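You operate a simulated robot arm through the tools that you are given. There is no shell and no other tool.

You are at the controls of a simulated robot arm. One attempt, no reset.

## Task
Put things in order on the top of the white cabinet. At the end: the clear jar with the orange band stands where the brown wrapped stack stood; the brown wrapped stack from the top of the white cabinet stands where the green guide block stood; the green guide block stands on top of the white paper liner; the black sensor stands where the clear jar with the orange band stood; whatever was shut is shut again. Leave all else as you found it, and nothing knocked over.

The check looks at the end state, three seconds after you hand in, the way a careful person would. Anything else that was tipped, shoved, dropped, spilled or broken makes it a failure.

## Robot
A 6-joint arm with a two-finger parallel gripper, fixed in place. Base frame: the origin is at the foot of the arm, x ahead of it, y to its left, z up; the work surface is at about z = 0. Readings come in m, rad, newtons and seconds.
With the tool pointing down near the work surface it reaches from about 0.16 to 0.42 m from the base axis. Its first joint turns from -1.152 to 1.152 rad. Payload 1.57 kg.
The tool frame sits at the grasp point between the pads (the TCP): z along the fingers, y along the line on which they close. The tips reach 0.03 m beyond it. Largest opening 0.08 m; finger width 0.017, thickness 0.012; the body of the gripper, 0.04 by 0.082 m, starts 0.08 m behind the TCP.
Orientation is told as [roll, pitch, yaw] about the base's x, y, z axes, in that order, counted from this pose: with the fingers straight down and closing along the base's y, the tool's x points along the base's -x, its y along +y and its z along -z.

## Interface
- The arm moves only by the tool arm_command. Its argument "steps" is a list of rows, each a list of 7 numbers: the shift along the base's x, y, z in units of 100 mm (1.0 is 100 mm), then the turn, a rotation vector about the base's x, y, z in units of 45 degrees (1.0 is 45 degrees), then the finger opening in m, from 0 to 0.08. In form: [[tx, ty, tz, ax, ay, az, jaw], ...]. A call has 1 to 20 rows; each row is the pose to reach, as a shift and turn from the pose commanded when the call began. A call with a number of a shift or a turn outside -1 to 1 is refused whole. Each row takes 0.2 s and may step no farther than 0.05 m and 0.15 rad from the row before; otherwise, or with a gripper value out of range, the whole call is refused. A pose out of reach is approached as far as the arm can. The call stops where the force on the tool passes 40 N (or 10 N more than at its start, if that is more) or the arm is blocked; 0.2 s more then pass. The fingers move at their own pace (about 0.153 m/s each) and stop on an object; they squeeze with about 27 N. The grip force told is the motor's: it shows also when the fingers shut on nothing. Time passes only in rows, and 0.2 s behind the last, so rows that repeat a pose let the fingers close. It gives the time, the measured TCP pose, the force on the tool (base axes), the opening and the grip force at its end, in the units of the frame above (readings bear some noise), with the torque about the TCP (base axes, N m) and any sound that the robot's microphone picked up, and new pictures: "show" is both (left out), scene, wrist or none.
- Cameras (640 x 400 px; columns grow to the right, rows downward): "scene" is fixed at [0.0613, -0.3422, 0.4179]; the picture's right is [0.70, -0.72, 0.00], its down [-0.45, -0.44, -0.77] and it looks along [0.55, 0.54, -0.64] (base axes); focal length 243 px, centre (320, 200). "wrist" rides on the gripper at [0.072, -0.007, -0.122] in the tool frame; the picture's right is [0.09, 1.00, 0.00], its down [-0.84, 0.08, -0.54] and it looks along [-0.54, 0.05, 0.84] (tool axes); focal length 238 px, centre (320, 200). There is no depth. A picture from a camera that has moved, and an enlarged one, comes with that camera's place and axes in the base frame and with its lens.
- inspect(camera, box): a new picture of the part [left, top, right, bottom] of that camera's present view, enlarged. It takes no simulated time.
- hand_in(): hands the job in; it is judged then, once.

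Places have to be worked out from the pictures, the camera data and where the tool is seen. Open the gripper and draw the arm clear of the work before you hand the job in, unless the task says otherwise.

The tools are called as name(argument=value, ...) on one line, values as JSON. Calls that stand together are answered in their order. arm_command: Moves the arm, as the interface text tells. Its arguments: {"type":"object","properties":{"steps":{"type":"array","items":{"type":"array","items":{"type":"number"}}},"show":{"type":"string","enum":["both","scene","wrist","none"]}},"required":["steps"]} The other tools are called the same way: inspect (camera, box) takes an enlarged picture of a part of a camera's view; hand_in () hands the job in.

At the start:

```text
clock: 0.0
tool_pos: [0.272, -0.0705, 0.2265]
tool_rot: [-0.001, -0.001, 0.0]
force: [0.5, -0.6, -0.5]
torque: [-0.01, 0.0, -0.03]
gripper_width: 0.08
grip_force: 0.1
```

scene: 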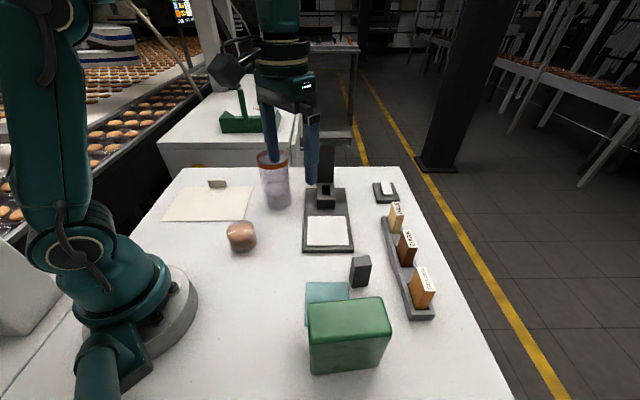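
wrist: 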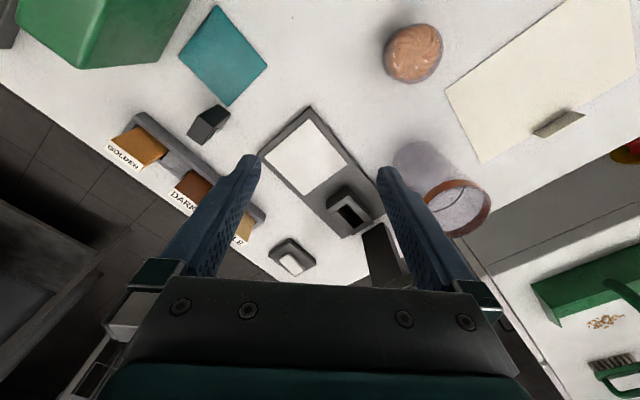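

I'll start by looking closely at the scene to identify each object before moving anything.

inspect(camera="scene", box=[140, 140, 300, 260])

inspect(camera="scene", box=[280, 160, 440, 260])

inspect(camera="scene", box=[280, 240, 440, 390])

inspect(camera="wrist", box=[0, 0, 320, 200])

inspect(camera="wrist", box=[320, 0, 640, 260])

```text
3.33 times, centred on (220, 200) of scene
camera zoom: at [0.0613, -0.3422, 0.4179], right [0.7, -0.72, 0.0], down [-0.45, -0.44, -0.77], along [0.55, 0.54, -0.64], focal length 811 px, centre (653, 200)
```

zoom: 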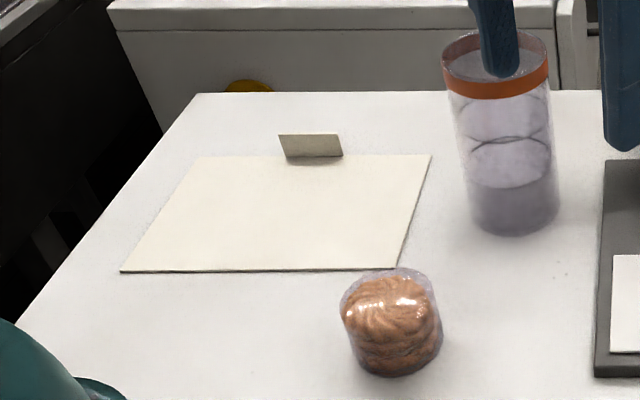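

```text
4.00 times, centred on (360, 210) of scene
camera zoom: at [0.0613, -0.3422, 0.4179], right [0.7, -0.72, 0.0], down [-0.45, -0.44, -0.77], along [0.55, 0.54, -0.64], focal length 974 px, centre (160, 160)
```

zoom: 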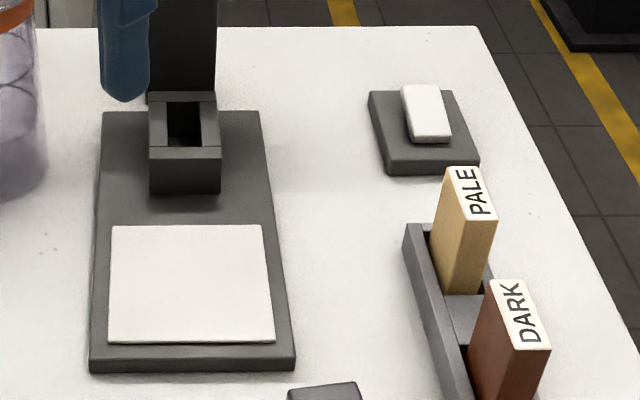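

```text
2.67 times, centred on (360, 315) of scene
camera zoom: at [0.0613, -0.3422, 0.4179], right [0.7, -0.72, 0.0], down [-0.45, -0.44, -0.77], along [0.55, 0.54, -0.64], focal length 649 px, centre (213, -107)
```

zoom: 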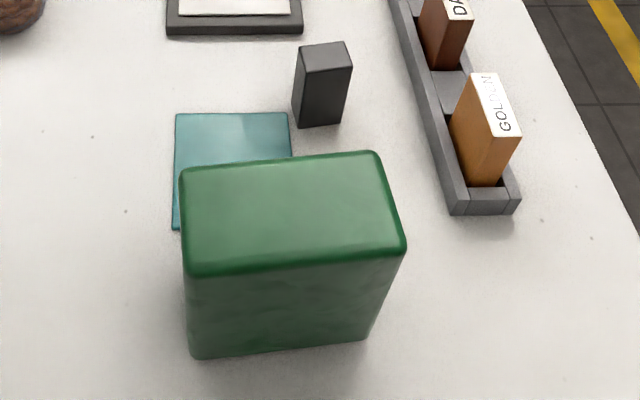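

```text
2.00 times, centred on (160, 100) of wrist
camera zoom: at [0.1993, -0.0771, 0.3482], right [-0.09, 1.0, 0.0], down [0.84, 0.08, 0.54], along [0.54, 0.05, -0.84], focal length 477 px, centre (640, 400)
```

zoom: 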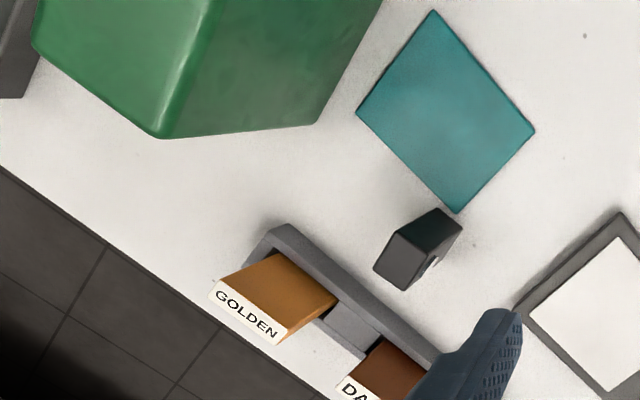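

```text
1.54 times, centred on (480, 130) of wrist
camera zoom: at [0.1993, -0.0771, 0.3482], right [-0.09, 1.0, 0.0], down [0.84, 0.08, 0.54], along [0.54, 0.05, -0.84], focal length 367 px, centre (74, 308)
```

zoom: 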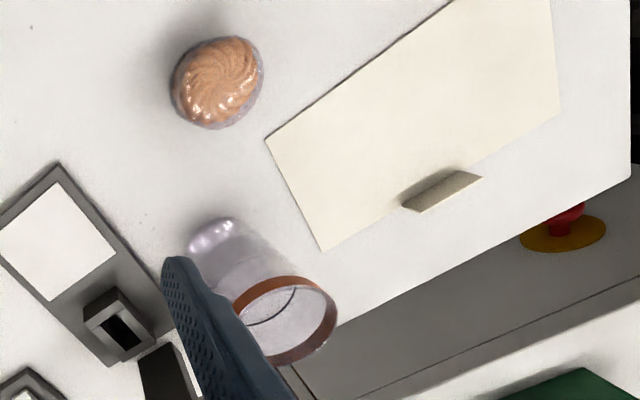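

The cream sheet with a small tab on the left looks like the liner, but there is also a white square on the dark stand. I'll raise the arm and turn the wrist camera toward the left to see the sheet, the stack and the jar better.

arm_command(steps=[[-0.07, 0.16, 0.1, 0, 0, 0.13, 0.08], [-0.14, 0.32, 0.2, 0, 0, 0.26, 0.08], [-0.21, 0.48, 0.3, 0, 0, 0.39, 0.08], [-0.28, 0.64, 0.4, 0, 0, 0.52, 0.08], [-0.35, 0.8, 0.5, 0, 0, 0.65, 0.08], [-0.42, 0.95, 0.55, 0, 0, 0.76, 0.08]])

```text
clock: 1.4
tool_pos: [0.2287, 0.0253, 0.2833]
tool_rot: [0.001, -0.001, 0.599]
force: [-0.3, 0.7, -0.5]
torque: [0.04, -0.02, 0.0]
gripper_width: 0.08
grip_force: 0.0
camera wrist: at [0.1735, -0.0207, 0.4039], right [-0.64, 0.77, 0.0], down [0.65, 0.54, 0.54], along [0.42, 0.35, -0.84], focal length 238 px, centre (320, 200)
```

scene: 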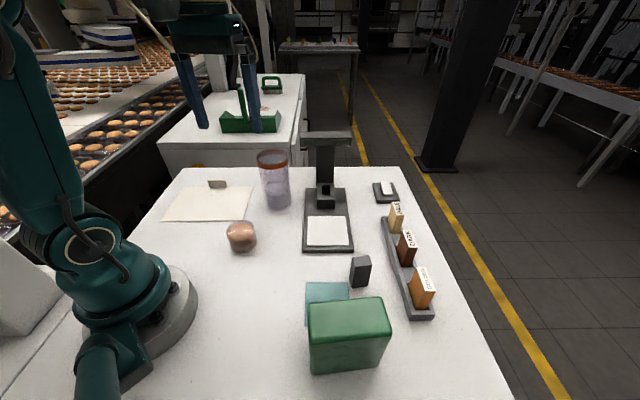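
wrist: 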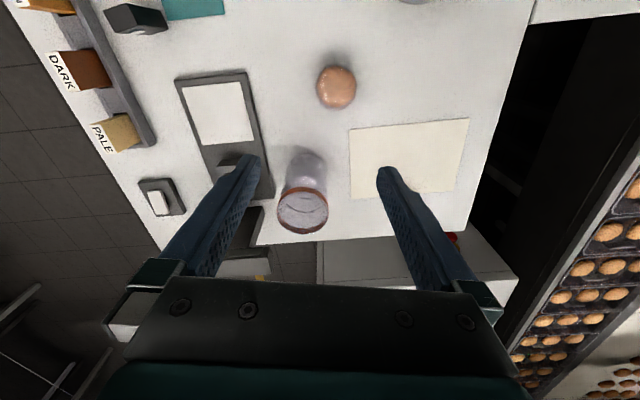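

The jar is now unobstructed in the scene view. I'll zoom in on the jar, the sheet, and the stand's white square.

inspect(camera="scene", box=[230, 130, 310, 220])

inspect(camera="scene", box=[155, 165, 275, 240])

inspect(camera="scene", box=[280, 120, 400, 260])

inspect(camera="wrist", box=[260, 50, 500, 260])

inspect(camera="wrist", box=[20, 0, 280, 200])

```text
4.44 times, centred on (270, 175) of scene
camera zoom: at [0.0613, -0.3422, 0.4179], right [0.7, -0.72, 0.0], down [-0.45, -0.44, -0.77], along [0.55, 0.54, -0.64], focal length 1082 px, centre (542, 311)
```

zoom: 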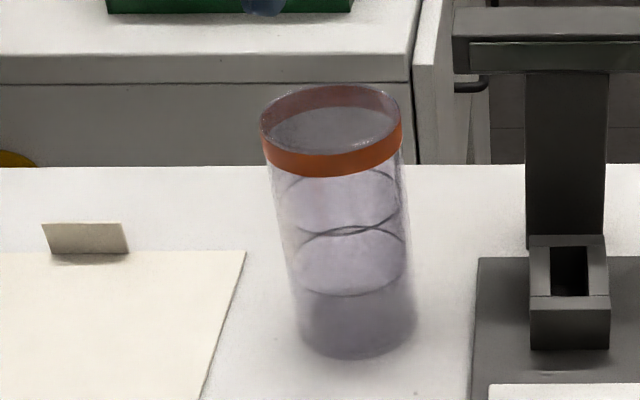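

```text
5.33 times, centred on (215, 202) of scene
camera zoom: at [0.0613, -0.3422, 0.4179], right [0.7, -0.72, 0.0], down [-0.45, -0.44, -0.77], along [0.55, 0.54, -0.64], focal length 1298 px, centre (880, 187)
```

zoom: 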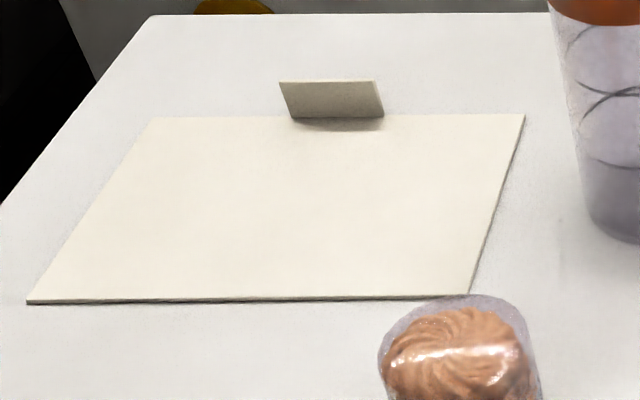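

```text
2.86 times, centred on (340, 190) of scene
camera zoom: at [0.0613, -0.3422, 0.4179], right [0.7, -0.72, 0.0], down [-0.45, -0.44, -0.77], along [0.55, 0.54, -0.64], focal length 695 px, centre (263, 229)
```

zoom: 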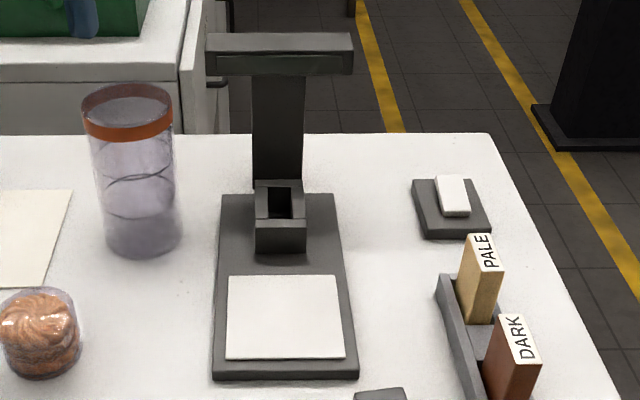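

```text
1.90 times, centred on (380, 155) of wrist
camera zoom: at [0.1735, -0.0207, 0.4039], right [-0.64, 0.77, 0.0], down [0.65, 0.54, 0.54], along [0.42, 0.35, -0.84], focal length 454 px, centre (206, 286)
```

zoom: 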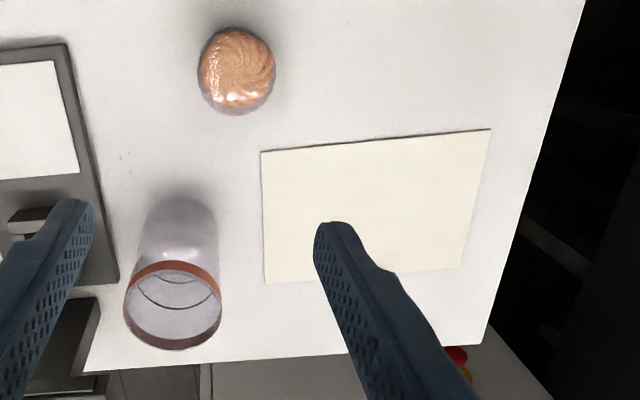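

```text
2.00 times, centred on (150, 100) of wrist
camera zoom: at [0.1735, -0.0207, 0.4039], right [-0.64, 0.77, 0.0], down [0.65, 0.54, 0.54], along [0.42, 0.35, -0.84], focal length 477 px, centre (660, 400)
```

zoom: 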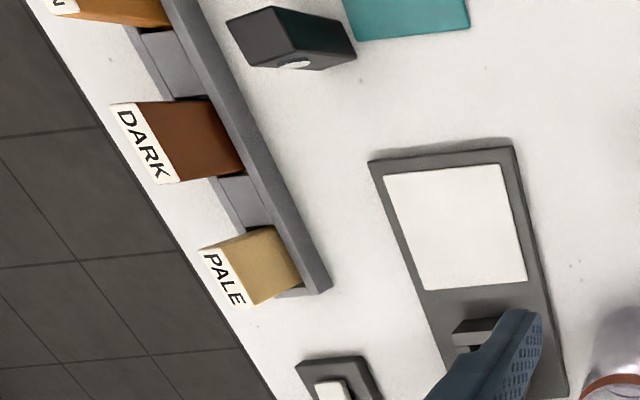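

The sheet (cream-white, tab on its far edge) sits around (0.21, 0.21), the jar around (0.331, 0.080), the stack around (0.193, 0.025), and the green block around (0.184, -0.270). No cycle is needed: green goes first, then the stack, the jar and the sensor. I'm moving over toward the green block.

arm_command(steps=[[0, -0.25, 0, 0, 0, -0.15, 0.08], [0, -0.5, 0, 0, 0, -0.3, 0.08], [0, -0.75, 0, 0, 0, -0.45, 0.08], [0, -1.0, 0, 0, 0, -0.57, 0.08]], show="none")

arm_command(steps=[[-0.05, -0.25, 0, 0, 0, -0.15, 0.08], [-0.1, -0.5, 0, 0, 0, -0.3, 0.08], [-0.15, -0.75, 0, 0, 0, -0.45, 0.08], [-0.2, -1.0, 0, 0, 0, -0.57, 0.08]], show="both")

```text
clock: 2.4
tool_pos: [0.2282, -0.0765, 0.2825]
tool_rot: [0.0, 0.0, 0.148]
force: [0.1, -0.1, 0.3]
torque: [0.0, 0.01, -0.01]
gripper_width: 0.08
grip_force: 0.0
```

```text
clock: 3.4
tool_pos: [0.2092, -0.1778, 0.2834]
tool_rot: [0.0, 0.001, -0.298]
force: [0.5, 0.3, -0.2]
torque: [0.01, 0.02, -0.02]
gripper_width: 0.0801
grip_force: 0.0
camera wrist: at [0.1387, -0.1617, 0.4031], right [0.2, 0.98, 0.0], down [0.82, -0.17, 0.54], along [0.53, -0.11, -0.84], focal length 238 px, centre (320, 200)
```

scene: 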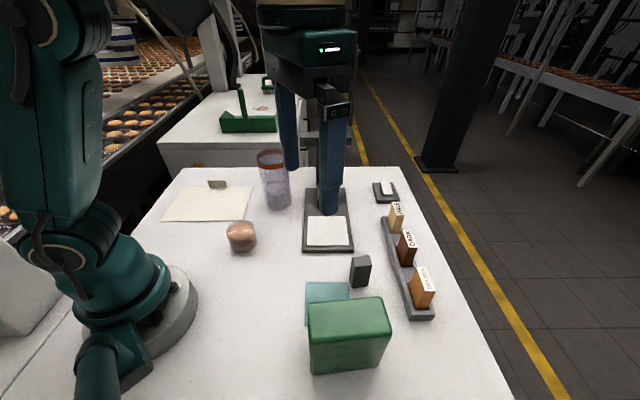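
wrist: 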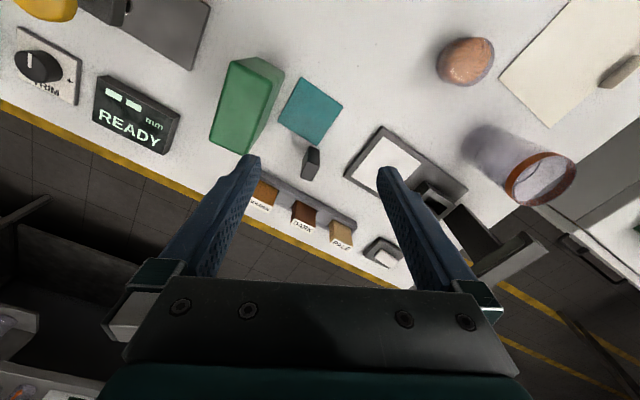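

More of the worktop is now visible beyond the green block: a display, a trim knob and a dark plate. I'll zoom in on those before approaching.

inspect(camera="wrist", box=[0, 0, 240, 160])

inspect(camera="wrist", box=[180, 40, 340, 200])

inspect(camera="wrist", box=[400, 0, 640, 220])

```text
2.50 times, centred on (120, 80) of wrist
camera zoom: at [0.1387, -0.1617, 0.4031], right [0.2, 0.98, 0.0], down [0.82, -0.17, 0.54], along [0.53, -0.11, -0.84], focal length 596 px, centre (820, 500)
```

zoom: 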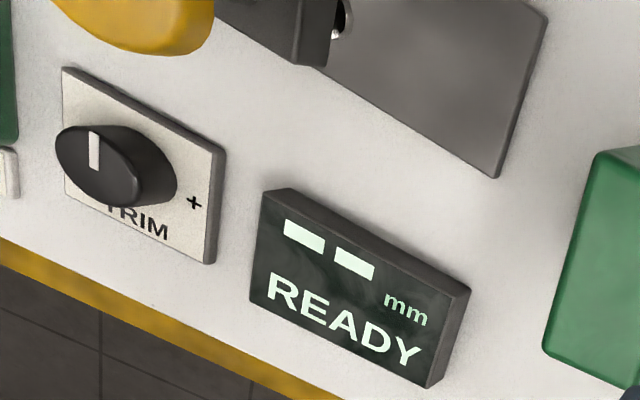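

```text
2.50 times, centred on (260, 120) of wrist
camera zoom: at [0.1387, -0.1617, 0.4031], right [0.2, 0.98, 0.0], down [0.82, -0.17, 0.54], along [0.53, -0.11, -0.84], focal length 596 px, centre (470, 400)
```

zoom: 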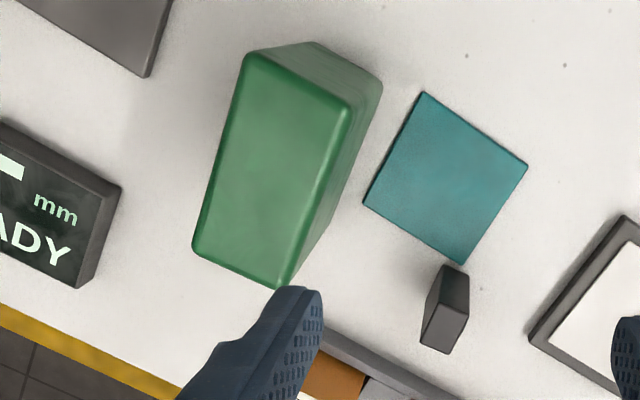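

```text
1.82 times, centred on (520, 110) of wrist
camera zoom: at [0.1387, -0.1617, 0.4031], right [0.2, 0.98, 0.0], down [0.82, -0.17, 0.54], along [0.53, -0.11, -0.84], focal length 433 px, centre (-44, 364)
```

zoom: 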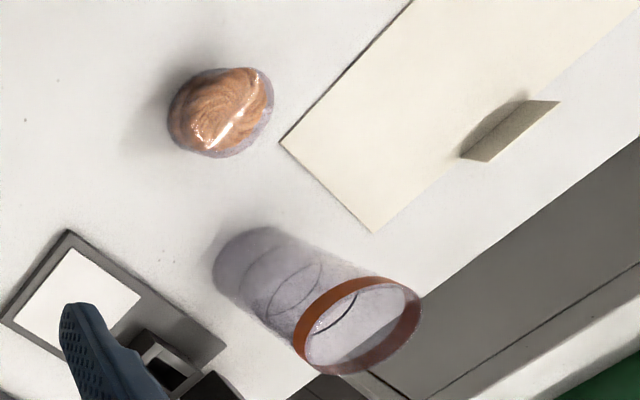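

Two independent views put the green block's centre at about (0.183, -0.2685), about 0.117 tall, with its thin side along ~50°. I'm moving directly above it with yaw -0.70 rad to confirm the alignment.

arm_command(steps=[[-0.065, -0.227, 0, 0, 0, -0.127, 0.08], [-0.13, -0.454, 0, 0, 0, -0.254, 0.08], [-0.195, -0.68, 0, 0, 0, -0.382, 0.08], [-0.262, -0.907, 0, 0, 0, -0.509, 0.08]])

```text
clock: 4.4
tool_pos: [0.1716, -0.2569, 0.2732]
tool_rot: [0.0, 0.0, -0.7]
force: [-0.4, 0.4, 0.5]
torque: [0.01, 0.0, 0.0]
gripper_width: 0.0799
grip_force: 0.1
out of reach, approached as far as the arm can: row 3, 4
camera wrist: at [0.1129, -0.2147, 0.394], right [0.57, 0.82, 0.0], down [0.69, -0.48, 0.54], along [0.45, -0.31, -0.84], focal length 238 px, centre (320, 200)
```

scene: 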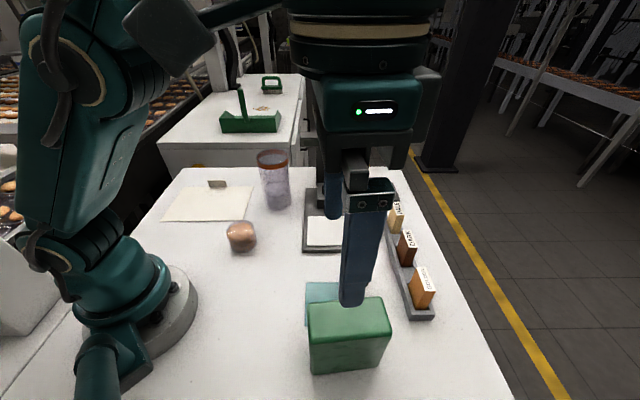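
wrist: 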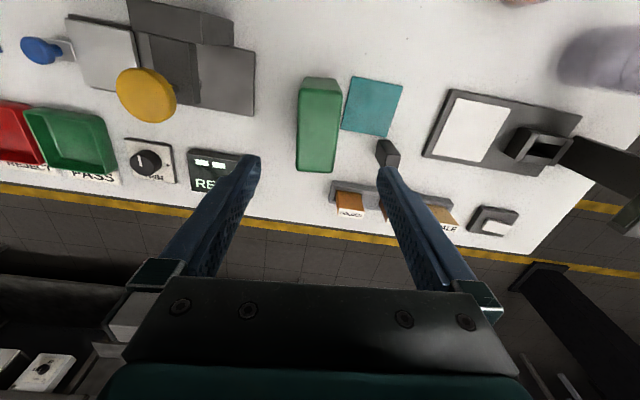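

At this height the reach ends just short of the block. I'll lower to about z = 0.233, still well above the block, where the reach is larger, and check where I land.

arm_command(steps=[[0, 0, -0.17, 0, 0, 0, 0.08], [0, 0, -0.34, 0, 0, 0, 0.08], [0, 0, -0.5, 0, 0, 0, 0.08]])

inspect(camera="wrist", box=[230, 40, 420, 230])

inspect(camera="wrist", box=[0, 0, 260, 200])

```text
clock: 5.2
tool_pos: [0.1714, -0.2575, 0.224]
tool_rot: [0.0, -0.004, -0.698]
force: [0.1, 1.2, -0.9]
torque: [-0.01, 0.0, 0.02]
gripper_width: 0.0799
grip_force: 0.1
camera wrist: at [0.1123, -0.2152, 0.3437], right [0.57, 0.82, 0.0], down [0.69, -0.48, 0.54], along [0.45, -0.31, -0.84], focal length 238 px, centre (320, 200)
```

scene: 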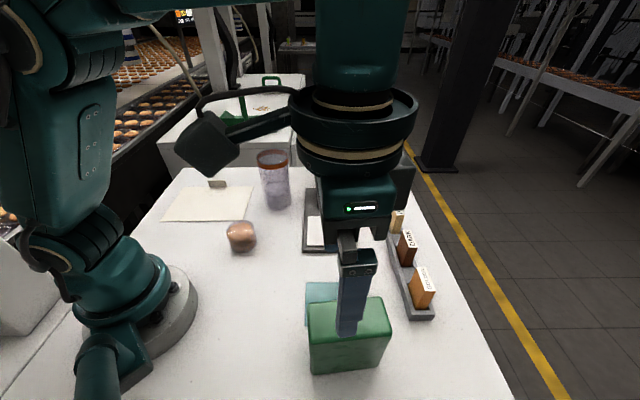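
wrist: 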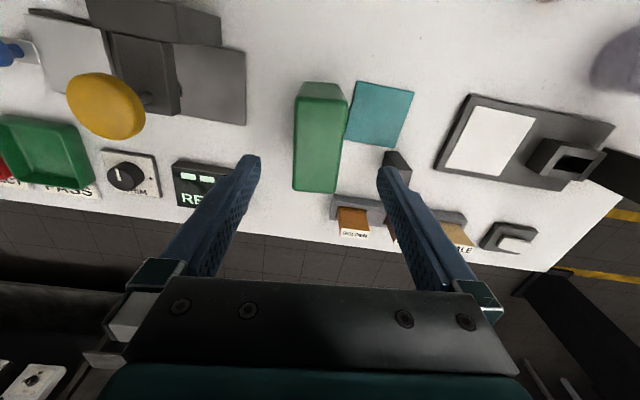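

```text
2.11 times, centred on (325, 135) of wrist
camera zoom: at [0.1123, -0.2152, 0.3437], right [0.57, 0.82, 0.0], down [0.69, -0.48, 0.54], along [0.45, -0.31, -0.84], focal length 502 px, centre (310, 337)
```

zoom: 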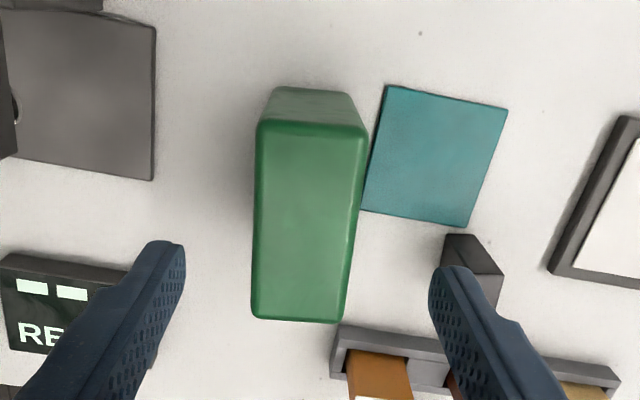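

```text
2.00 times, centred on (130, 100) of wrist
camera zoom: at [0.1123, -0.2152, 0.3437], right [0.57, 0.82, 0.0], down [0.69, -0.48, 0.54], along [0.45, -0.31, -0.84], focal length 477 px, centre (700, 400)
```

zoom: 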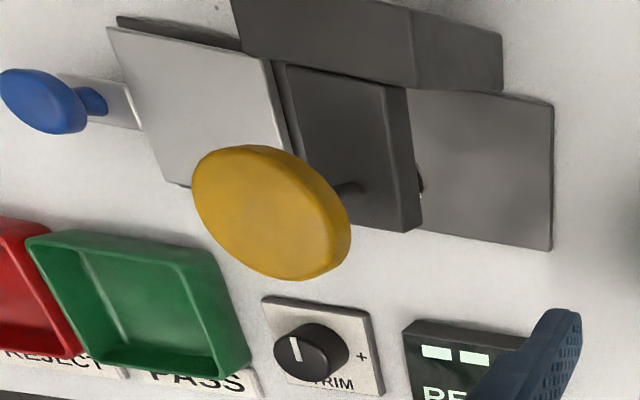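

The estimate repeats at (0.182, -0.268) with yaw about -0.69, so the fingers are centred across the thin side. I'll descend around the block in two stages.

arm_command(steps=[[0.05, -0.05, -0.2, 0, 0, 0, 0.08], [0.106, -0.105, -0.4, 0, 0, 0, 0.08], [0.106, -0.105, -0.6, 0, 0, 0, 0.08], [0.106, -0.105, -0.8, 0, 0, 0, 0.08]])

```text
clock: 6.2
tool_pos: [0.182, -0.267, 0.144]
tool_rot: [-0.002, 0.0, -0.696]
force: [0.2, -0.1, -0.8]
torque: [0.03, -0.02, 0.0]
gripper_width: 0.08
grip_force: 0.0
camera wrist: at [0.1232, -0.2255, 0.2644], right [0.57, 0.82, 0.0], down [0.69, -0.48, 0.54], along [0.45, -0.31, -0.84], focal length 238 px, centre (320, 200)
```

scene: 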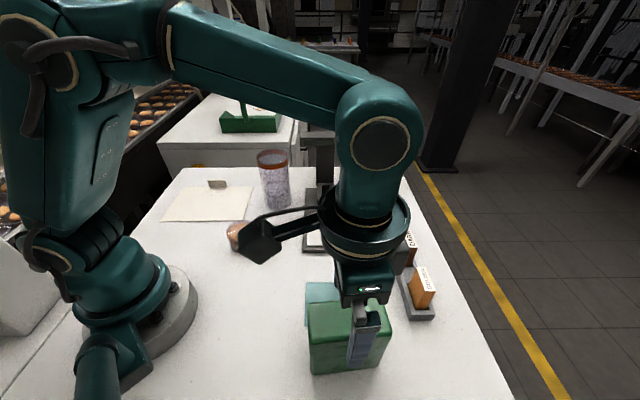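
wrist: 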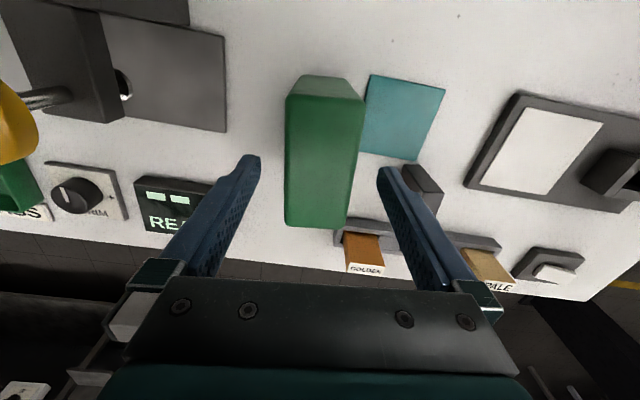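

The fingers straddle the block evenly. Descending the remaining 74 mm to z ≈ 0.07.

arm_command(steps=[[0, 0, -0.2, 0, 0, 0, 0.08], [0, 0, -0.4, 0, 0, 0, 0.08], [0, 0, -0.6, 0, 0, 0, 0.08], [0, 0, -0.74, 0, 0, 0, 0.08]])

```text
clock: 7.2
tool_pos: [0.1825, -0.2678, 0.069]
tool_rot: [0.001, -0.002, -0.697]
force: [-0.5, -0.2, -0.5]
torque: [0.0, 0.01, 0.04]
gripper_width: 0.0799
grip_force: 0.0
camera wrist: at [0.1232, -0.2258, 0.1897], right [0.57, 0.82, 0.0], down [0.69, -0.48, 0.54], along [0.45, -0.31, -0.84], focal length 238 px, centre (320, 200)
```

scene: 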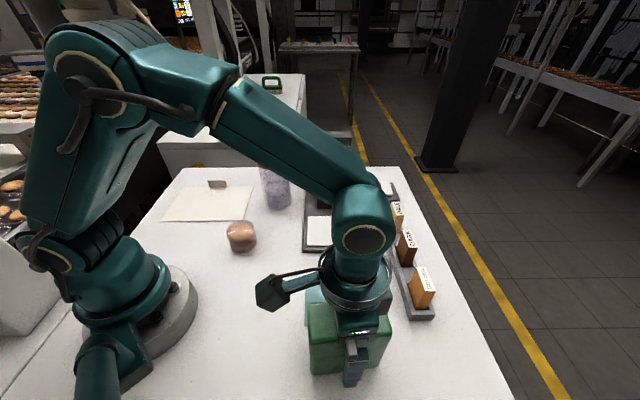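
wrist: 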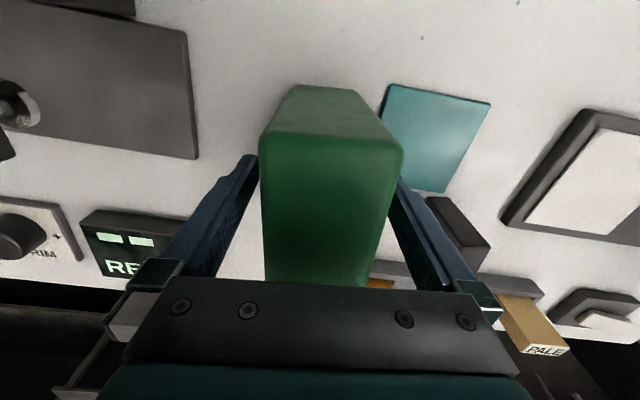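

The block is between the fingers; closing on it now without moving.

arm_command(steps=[[0, 0, 0, 0, 0, 0, 0.03], [0, 0, 0, 0, 0, 0, 0.03], [0, 0, 0, 0, 0, 0, 0.03]], show="wrist")

```text
clock: 8.0
tool_pos: [0.1821, -0.2664, 0.0687]
tool_rot: [0.001, 0.0, -0.697]
force: [0.2, -0.8, 0.2]
torque: [-0.13, -0.08, 0.02]
gripper_width: 0.0501
grip_force: 27.0
camera wrist: at [0.1232, -0.2258, 0.1898], right [0.57, 0.82, 0.0], down [0.69, -0.48, 0.54], along [0.45, -0.31, -0.84], focal length 238 px, centre (320, 200)
```

wrist: 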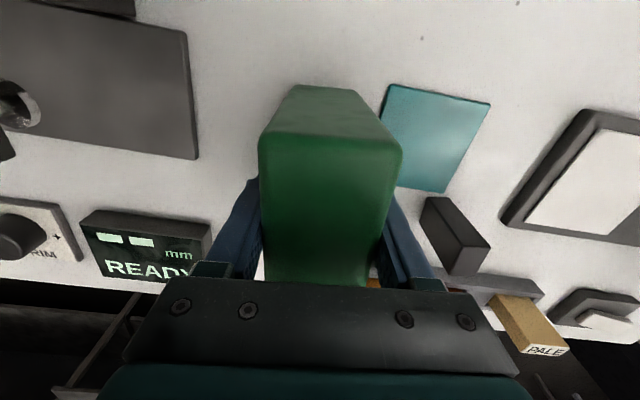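

Firm grip at a width of 50 mm. I'll lift 30 mm slowly and check the weight and hold.

arm_command(steps=[[0, 0, 0.05, 0, 0, 0, 0.03], [0, 0, 0.1, 0, 0, 0, 0.03], [0, 0, 0.2, 0, 0, 0, 0.03], [0, 0, 0.3, 0, 0, 0, 0.03]])

```text
clock: 9.0
tool_pos: [0.1821, -0.2679, 0.0989]
tool_rot: [0.001, -0.001, -0.699]
force: [-0.1, -0.4, -6.4]
torque: [0.02, 0.03, -0.01]
gripper_width: 0.0499
grip_force: 27.1
camera wrist: at [0.1226, -0.2255, 0.2196], right [0.57, 0.82, 0.0], down [0.69, -0.48, 0.54], along [0.45, -0.31, -0.84], focal length 238 px, centre (320, 200)
```

scene: 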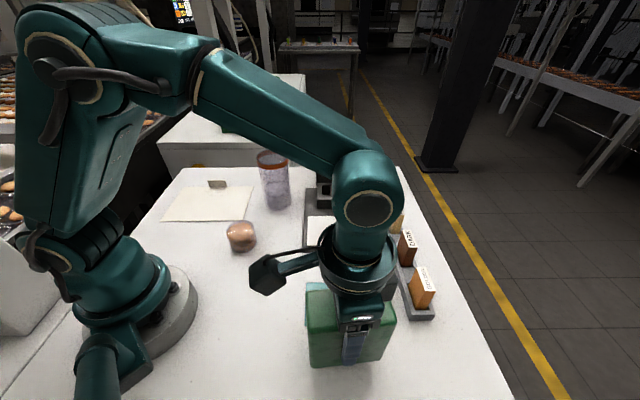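
wrist: 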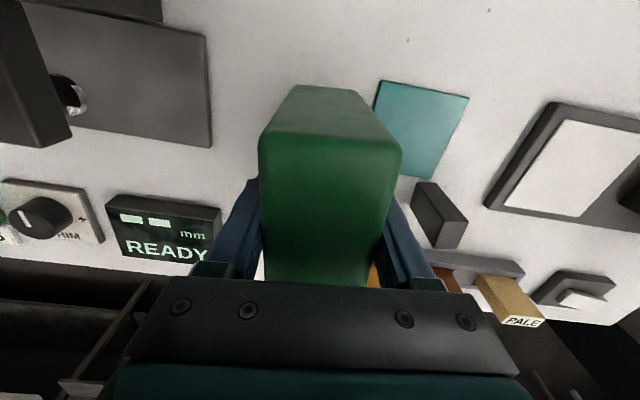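

The block weighs about 0.65 kg and is held steadily, with no torque imbalance. I'll lift another 100 mm, then carry it inward and around to the left.

arm_command(steps=[[0, 0, 0.15, 0, 0, 0, 0.03], [0, 0, 0.32, 0, 0, 0, 0.03], [0, 0, 0.5, 0, 0, 0, 0.03], [0, 0.05, 0.68, 0, 0, 0, 0.03], [0.01, 0.15, 0.85, 0, 0, 0, 0.03], [0.03, 0.3, 1.0, 0, 0, 0, 0.03]], show="scene")

arm_command(steps=[[0.03, 0.16, 0.1, 0, 0, 0, 0.03], [0.06, 0.32, 0.2, 0, 0, 0, 0.03], [0.1, 0.48, 0.3, 0, 0, 0, 0.03], [0.15, 0.65, 0.4, 0, 0, 0, 0.03], [0.2, 0.82, 0.45, 0, 0, 0, 0.03], [0.25, 1.0, 0.45, 0, 0, 0, 0.03]], show="scene")

```text
clock: 10.4
tool_pos: [0.1865, -0.2372, 0.1998]
tool_rot: [0.0, -0.001, -0.695]
force: [-0.4, -0.3, -7.3]
torque: [0.01, 0.01, 0.03]
gripper_width: 0.0501
grip_force: 27.0
```

scene: 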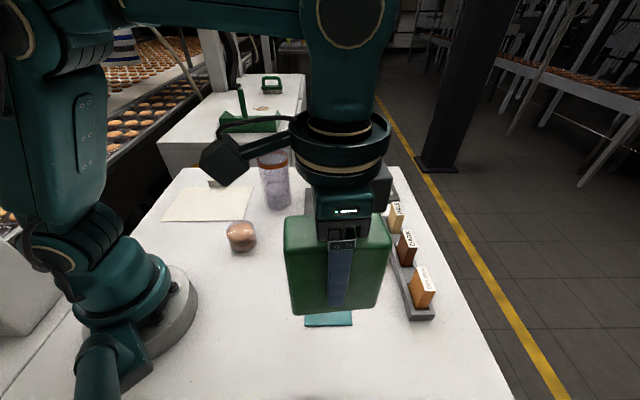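

```text
clock: 11.8
tool_pos: [0.2114, -0.1368, 0.2434]
tool_rot: [0.001, 0.002, -0.697]
force: [-0.3, 0.6, -7.2]
torque: [0.02, -0.03, 0.05]
gripper_width: 0.05
grip_force: 27.0
```

scene: 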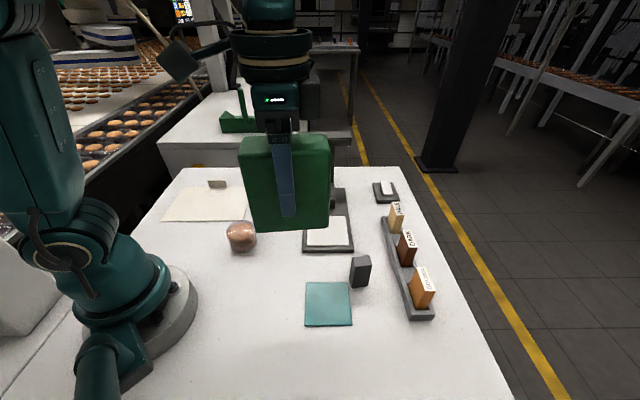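

The carry is stable and clear of everything below. Continuing left at the same height.

arm_command(steps=[[0.04, 0.16, 0, 0, 0, 0, 0.03], [0.08, 0.33, 0, 0, 0, 0, 0.03], [0.12, 0.5, 0, 0, 0, 0, 0.03], [0.16, 0.67, 0, 0, 0, 0, 0.03], [0.2, 0.84, 0, 0, 0, 0, 0.03], [0.22, 1.0, 0, 0, 0, 0, 0.03]], show="none")

arm_command(steps=[[0.02, 0.16, 0, 0, 0, -0.02, 0.03], [0.04, 0.33, 0, 0, 0, -0.04, 0.03], [0.06, 0.5, 0, 0, 0, -0.06, 0.03], [0.06, 0.67, 0, 0, 0, -0.08, 0.03], [0.04, 0.84, 0, 0, 0, -0.1, 0.03], [0, 1.0, 0, 0, 0, -0.112, 0.03]], show="both")

```text
clock: 13.2
tool_pos: [0.2324, -0.0359, 0.2455]
tool_rot: [0.0, 0.0, -0.699]
force: [-0.2, 0.2, -6.7]
torque: [0.02, -0.01, 0.03]
gripper_width: 0.0499
grip_force: 27.0
```

```text
clock: 14.6
tool_pos: [0.2328, 0.0635, 0.2434]
tool_rot: [-0.001, -0.001, -0.787]
force: [0.3, -0.4, -7.6]
torque: [0.0, -0.01, 0.03]
gripper_width: 0.0498
grip_force: 26.4
camera wrist: at [0.1774, 0.1102, 0.365], right [0.64, 0.77, 0.0], down [0.65, -0.54, 0.54], along [0.42, -0.35, -0.84], focal length 238 px, centre (320, 200)
```

scene: 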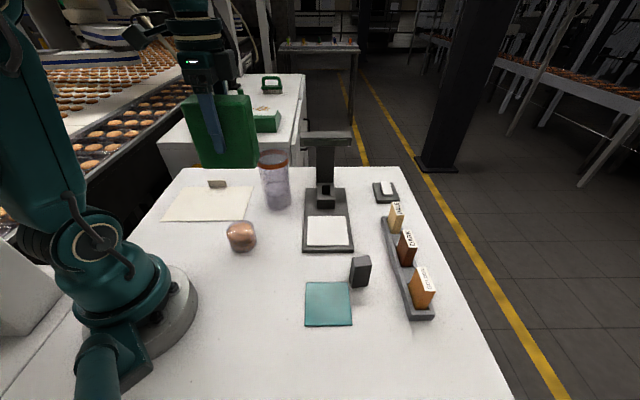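
wrist: 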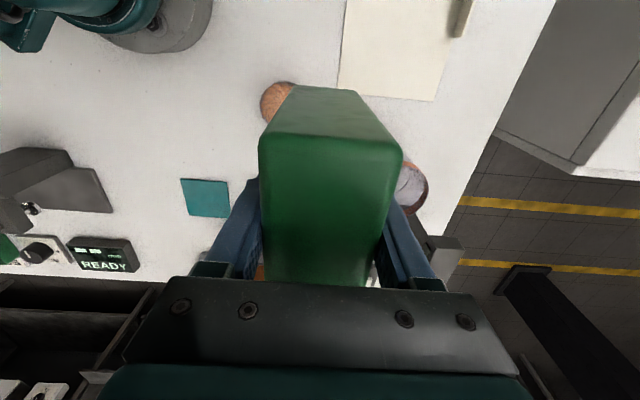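

The block is clear of the jar. I'm moving on to above the sheet's centre at about (0.209, 0.209).

arm_command(steps=[[-0.03, 0.16, 0, 0, 0, 0, 0.03], [-0.06, 0.33, 0, 0, 0, 0, 0.03], [-0.09, 0.5, 0, 0, 0, 0, 0.03], [-0.12, 0.67, 0, 0, 0, 0, 0.03], [-0.15, 0.84, 0, 0, 0, 0, 0.03], [-0.17, 1.0, 0, 0, 0, 0, 0.03]], show="none")

arm_command(steps=[[-0.02, 0.15, -0.1, 0, 0, 0, 0.03], [-0.04, 0.3, -0.2, 0, 0, 0, 0.03], [-0.06, 0.45, -0.3, 0, 0, 0, 0.03]], show="both")

```text
clock: 16.0
tool_pos: [0.2146, 0.1639, 0.2437]
tool_rot: [0.001, 0.001, -0.786]
force: [0.3, -0.4, -7.3]
torque: [0.02, 0.02, -0.01]
gripper_width: 0.0499
grip_force: 27.1
```

```text
clock: 16.8
tool_pos: [0.2091, 0.2084, 0.2145]
tool_rot: [0.0, 0.001, -0.786]
force: [0.2, 0.2, -6.2]
torque: [0.01, 0.0, -0.04]
gripper_width: 0.0497
grip_force: 27.4
camera wrist: at [0.1532, 0.2554, 0.3348], right [0.64, 0.77, 0.0], down [0.65, -0.54, 0.54], along [0.42, -0.35, -0.84], focal length 238 px, centre (320, 200)
```

scene: 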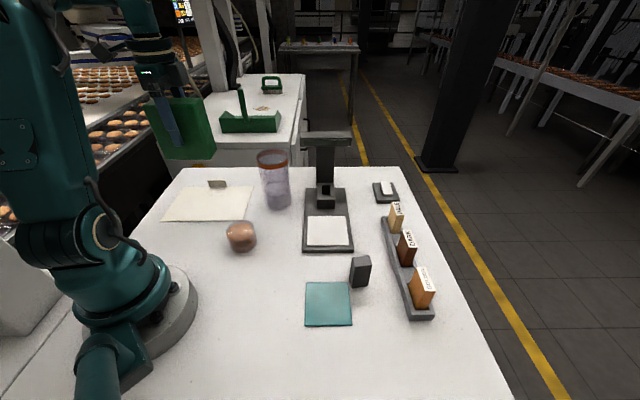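
wrist: 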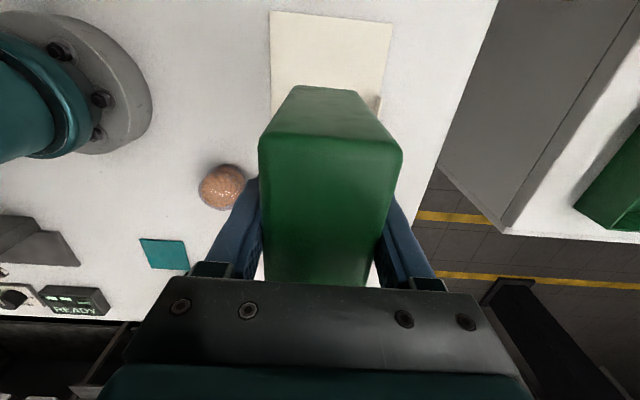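

Above the sheet now. I'll descend most of the way, then check the clearance.

arm_command(steps=[[0, 0, -0.16, 0, 0, 0, 0.03], [0, 0, -0.33, 0, 0, 0, 0.03], [0, 0, -0.5, 0, 0, 0, 0.03], [0, 0, -0.67, 0, 0, 0, 0.03], [0, 0, -0.84, 0, 0, 0, 0.03], [0, 0, -1.0, 0, 0, 0, 0.03]], show="both")

inspect(camera="scene", box=[130, 120, 270, 240])

```text
clock: 18.2
tool_pos: [0.2104, 0.2089, 0.114]
tool_rot: [0.001, 0.0, -0.785]
force: [-0.7, 0.3, -8.2]
torque: [0.01, 0.0, 0.03]
gripper_width: 0.0498
grip_force: 26.7
camera wrist: at [0.1544, 0.255, 0.2341], right [0.64, 0.77, 0.0], down [0.65, -0.54, 0.54], along [0.42, -0.35, -0.84], focal length 238 px, centre (320, 200)
```

scene: 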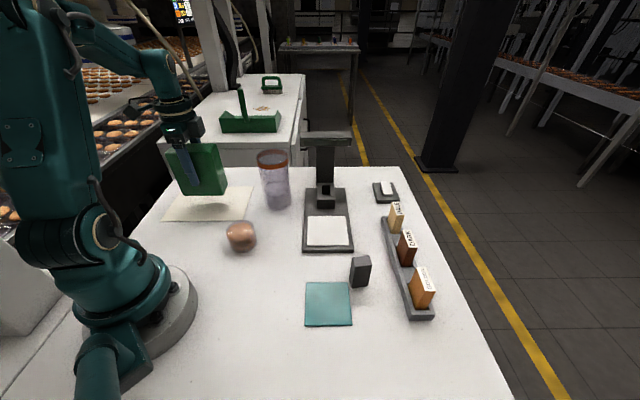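
wrist: 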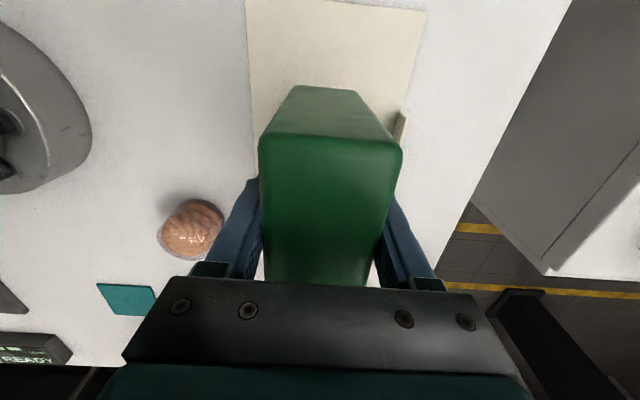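

```text
3.33 times, centred on (200, 180) of scene
camera zoom: at [0.0613, -0.3422, 0.4179], right [0.7, -0.72, 0.0], down [-0.45, -0.44, -0.77], along [0.55, 0.54, -0.64], focal length 811 px, centre (720, 267)
```

zoom: 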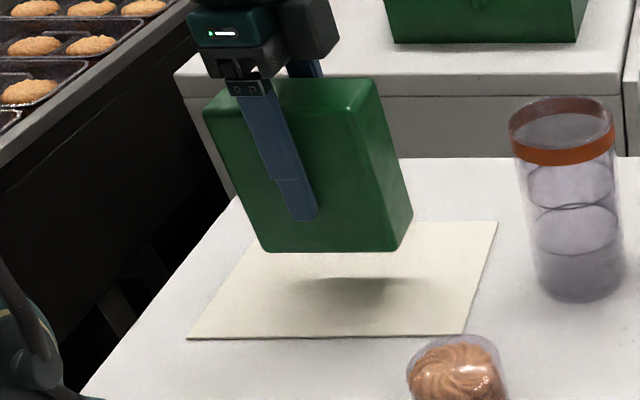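

The block is parallel to the sheet and hovers ~45 mm above it. I'll descend to just above contact, then step down by millimetres while watching the force.

arm_command(steps=[[0, 0, -0.1, 0, 0, 0, 0.03], [0, 0, -0.2, 0, 0, 0, 0.03], [0, 0, -0.3, 0, 0, 0, 0.03], [0, 0, -0.36, 0, 0, 0, 0.03]], show="scene")

arm_command(steps=[[0, 0, -0.01, 0, 0, 0, 0.03], [0, 0, -0.02, 0, 0, 0, 0.03], [0, 0, -0.03, 0, 0, 0, 0.03]], show="none")

```text
clock: 19.2
tool_pos: [0.21, 0.2073, 0.0786]
tool_rot: [-0.002, 0.0, -0.786]
force: [1.0, 0.0, -7.7]
torque: [0.03, 0.01, 0.02]
gripper_width: 0.0498
grip_force: 27.0
```

scene: 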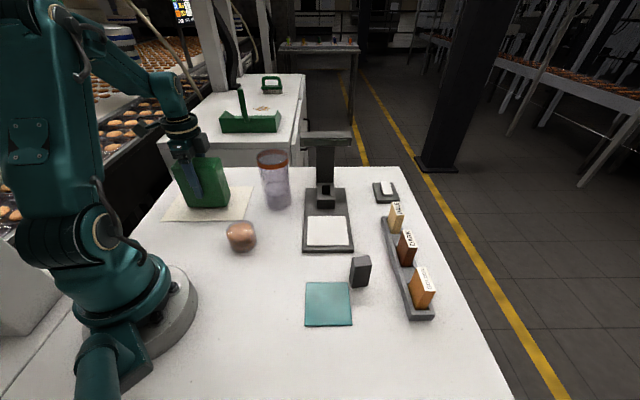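

```text
clock: 20.0
tool_pos: [0.2086, 0.2082, 0.0755]
tool_rot: [-0.001, 0.002, -0.783]
force: [1.0, -0.3, -6.4]
torque: [0.0, 0.03, 0.02]
gripper_width: 0.0497
grip_force: 26.9
```

Still carrying the full weight, so no contact yet. Stepping down a few more millimetres.

arm_command(steps=[[0, 0, -0.01, 0, 0, 0, 0.03], [0, 0, -0.02, 0, 0, 0, 0.03]], show="none")

```text
clock: 20.6
tool_pos: [0.2092, 0.2079, 0.0724]
tool_rot: [0.0, 0.0, -0.785]
force: [0.3, 0.2, -7.0]
torque: [0.01, 0.02, -0.01]
gripper_width: 0.0497
grip_force: 26.9
```

arm_command(steps=[[0, 0, -0.01, 0, 0, 0, 0.03]], show="none")

```text
clock: 21.0
tool_pos: [0.2091, 0.208, 0.0724]
tool_rot: [0.001, -0.003, -0.786]
force: [0.2, -1.6, -1.9]
torque: [-0.09, -0.03, 0.0]
gripper_width: 0.0499
grip_force: 26.8
```

Contact: most of the weight has gone to the sheet. One more half millimetre, then I'll open the fingers.

arm_command(steps=[[0, 0, -0.006, 0, 0, 0, 0.03], [0, 0, -0.006, 0, 0, 0, 0.055], [0, 0, -0.006, 0, 0, 0, 0.066], [0, 0, -0.006, 0, 0, 0, 0.066]], show="both")

```text
clock: 22.0
tool_pos: [0.2096, 0.2081, 0.0713]
tool_rot: [0.0, 0.0, -0.786]
force: [-0.5, 0.4, 1.2]
torque: [-0.01, 0.0, 0.03]
gripper_width: 0.0662
grip_force: 0.1
camera wrist: at [0.1539, 0.2551, 0.1918], right [0.64, 0.77, 0.0], down [0.65, -0.54, 0.54], along [0.42, -0.35, -0.84], focal length 238 px, centre (320, 200)
```

scene: 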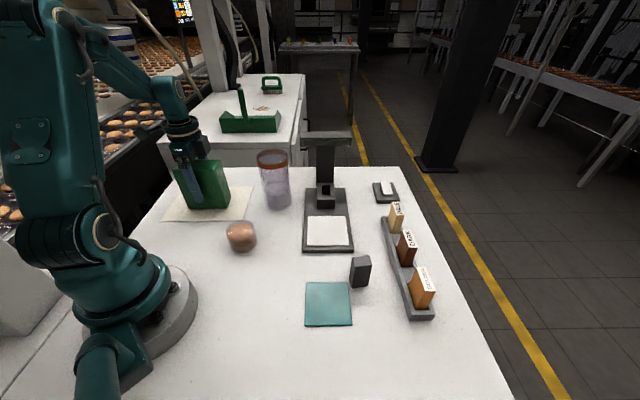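
wrist: 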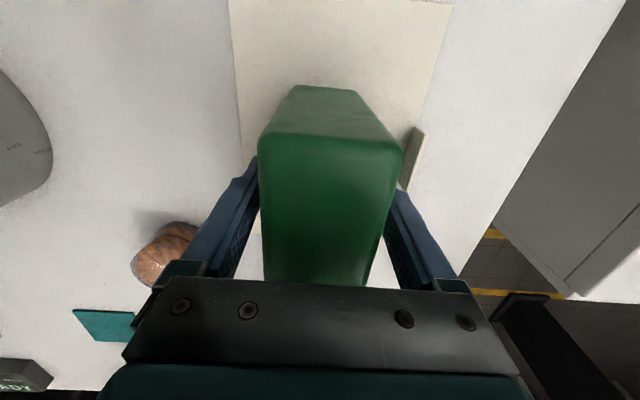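

The block stands on the sheet and the fingers are clear on both sides. I'm drawing straight up.

arm_command(steps=[[0, 0, 0.15, 0, 0, 0, 0.068], [0, 0, 0.35, 0, 0, 0, 0.07], [0, 0, 0.57, 0, 0, 0, 0.07], [0, 0, 0.8, 0, 0, 0, 0.07], [0, 0, 1.0, 0, 0, 0, 0.07]], show="both")

inspect(camera="scene", box=[130, 140, 270, 260])

```text
clock: 23.2
tool_pos: [0.208, 0.2076, 0.1709]
tool_rot: [0.001, 0.0, -0.785]
force: [0.6, -0.2, 1.1]
torque: [-0.01, 0.01, 0.02]
gripper_width: 0.07
grip_force: 0.0
camera wrist: at [0.1538, 0.2548, 0.2922], right [0.64, 0.77, 0.0], down [0.65, -0.54, 0.54], along [0.42, -0.35, -0.84], focal length 238 px, centre (320, 200)
```

scene: 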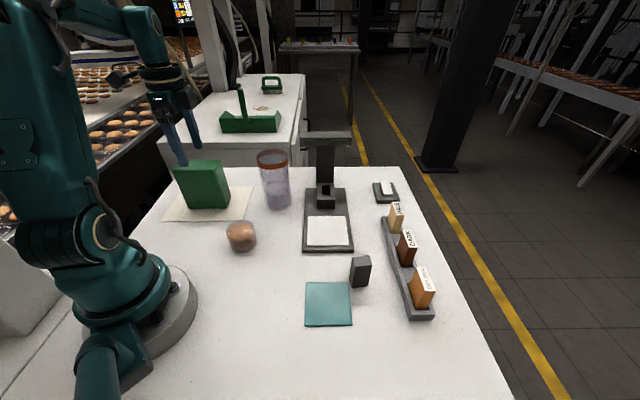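
wrist: 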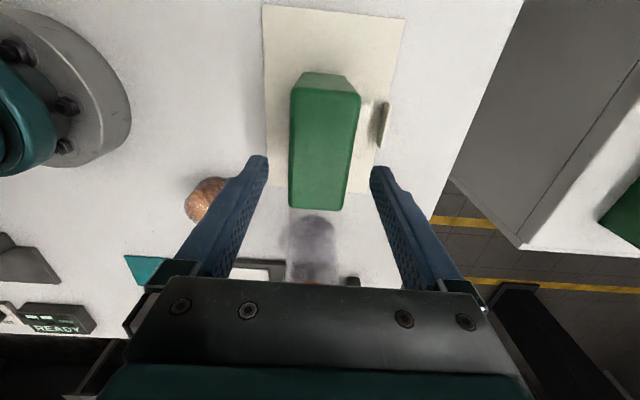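

```text
3.33 times, centred on (200, 200) of scene
camera zoom: at [0.0613, -0.3422, 0.4179], right [0.7, -0.72, 0.0], down [-0.45, -0.44, -0.77], along [0.55, 0.54, -0.64], focal length 811 px, centre (720, 200)
```

zoom: 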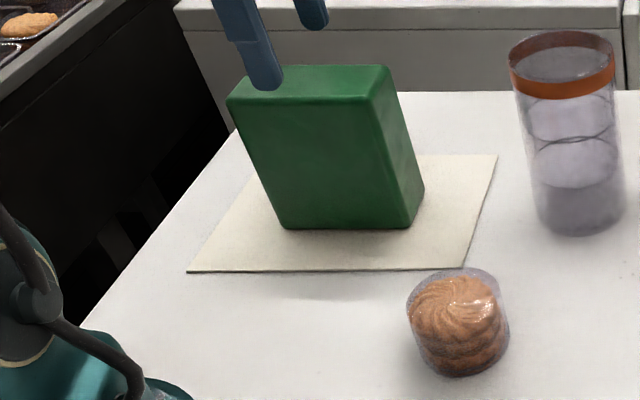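

The green block stands squarely on the sheet. Next is the brown stack near (0.195, 0.026): I'll rise, swing over to it and bring the yaw to about +0.3.

arm_command(steps=[[0, 0, 0.3, 0, 0, 0.05, 0.08], [0, -0.1, 0.5, 0, 0, 0.2, 0.08], [0, -0.3, 0.6, 0, 0, 0.37, 0.08], [-0.02, -0.55, 0.6, 0, 0, 0.54, 0.08], [-0.03, -0.8, 0.6, 0, 0, 0.7, 0.08]], show="none")

arm_command(steps=[[-0.02, -0.25, 0, 0, 0, 0.17, 0.08], [-0.05, -0.5, 0, 0, 0, 0.34, 0.08], [-0.08, -0.75, 0, 0, 0, 0.51, 0.08], [-0.1, -1.0, 0, 0, 0, 0.68, 0.08]], show="both")

inspect(camera="wrist", box=[230, 30, 430, 230])

```text
clock: 24.4
tool_pos: [0.2059, 0.1281, 0.2318]
tool_rot: [0.001, 0.0, -0.233]
force: [-0.4, -1.0, 0.6]
torque: [-0.02, -0.01, -0.01]
gripper_width: 0.0801
grip_force: 0.1
```

```text
clock: 25.4
tool_pos: [0.197, 0.0289, 0.2306]
tool_rot: [0.001, -0.001, 0.301]
force: [-0.2, -0.2, 0.8]
torque: [-0.03, -0.03, -0.03]
gripper_width: 0.08
grip_force: 0.1
camera wrist: at [0.1306, 0.0017, 0.3518], right [-0.38, 0.92, 0.0], down [0.78, 0.32, 0.54], along [0.5, 0.21, -0.84], focal length 238 px, centre (320, 200)
```

scene: 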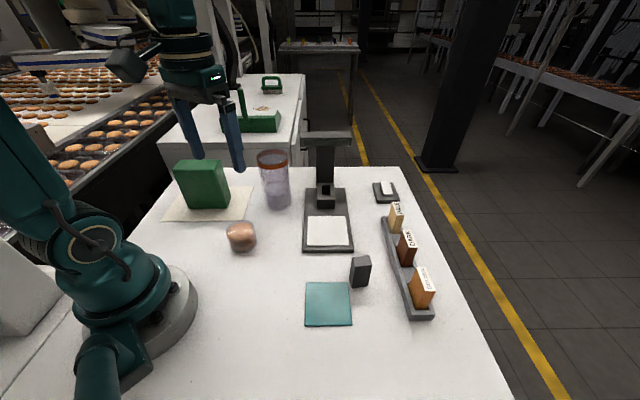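
wrist: 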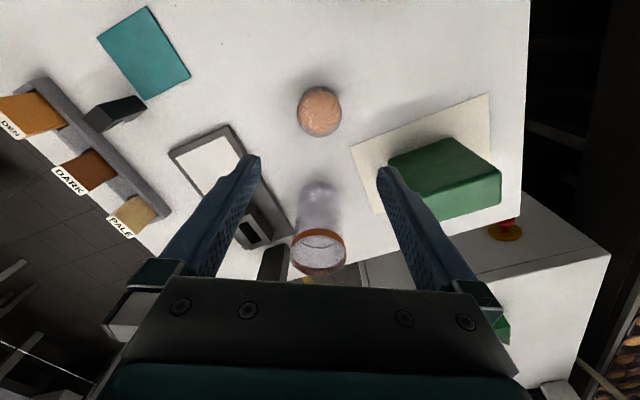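

```text
2.00 times, centred on (330, 130) of wrist
camera zoom: at [0.1306, 0.0017, 0.3518], right [-0.38, 0.92, 0.0], down [0.78, 0.32, 0.54], along [0.5, 0.21, -0.84], focal length 477 px, centre (300, 340)
```

zoom: 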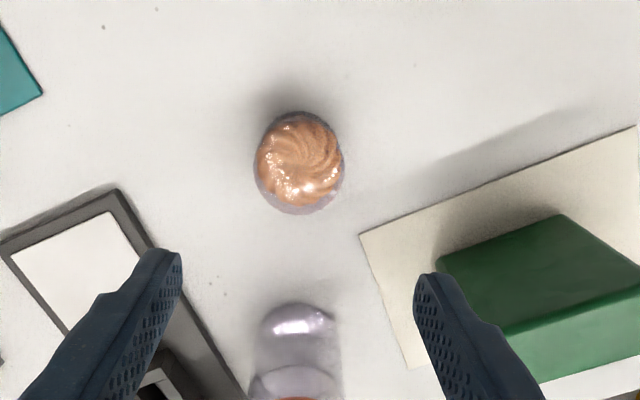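

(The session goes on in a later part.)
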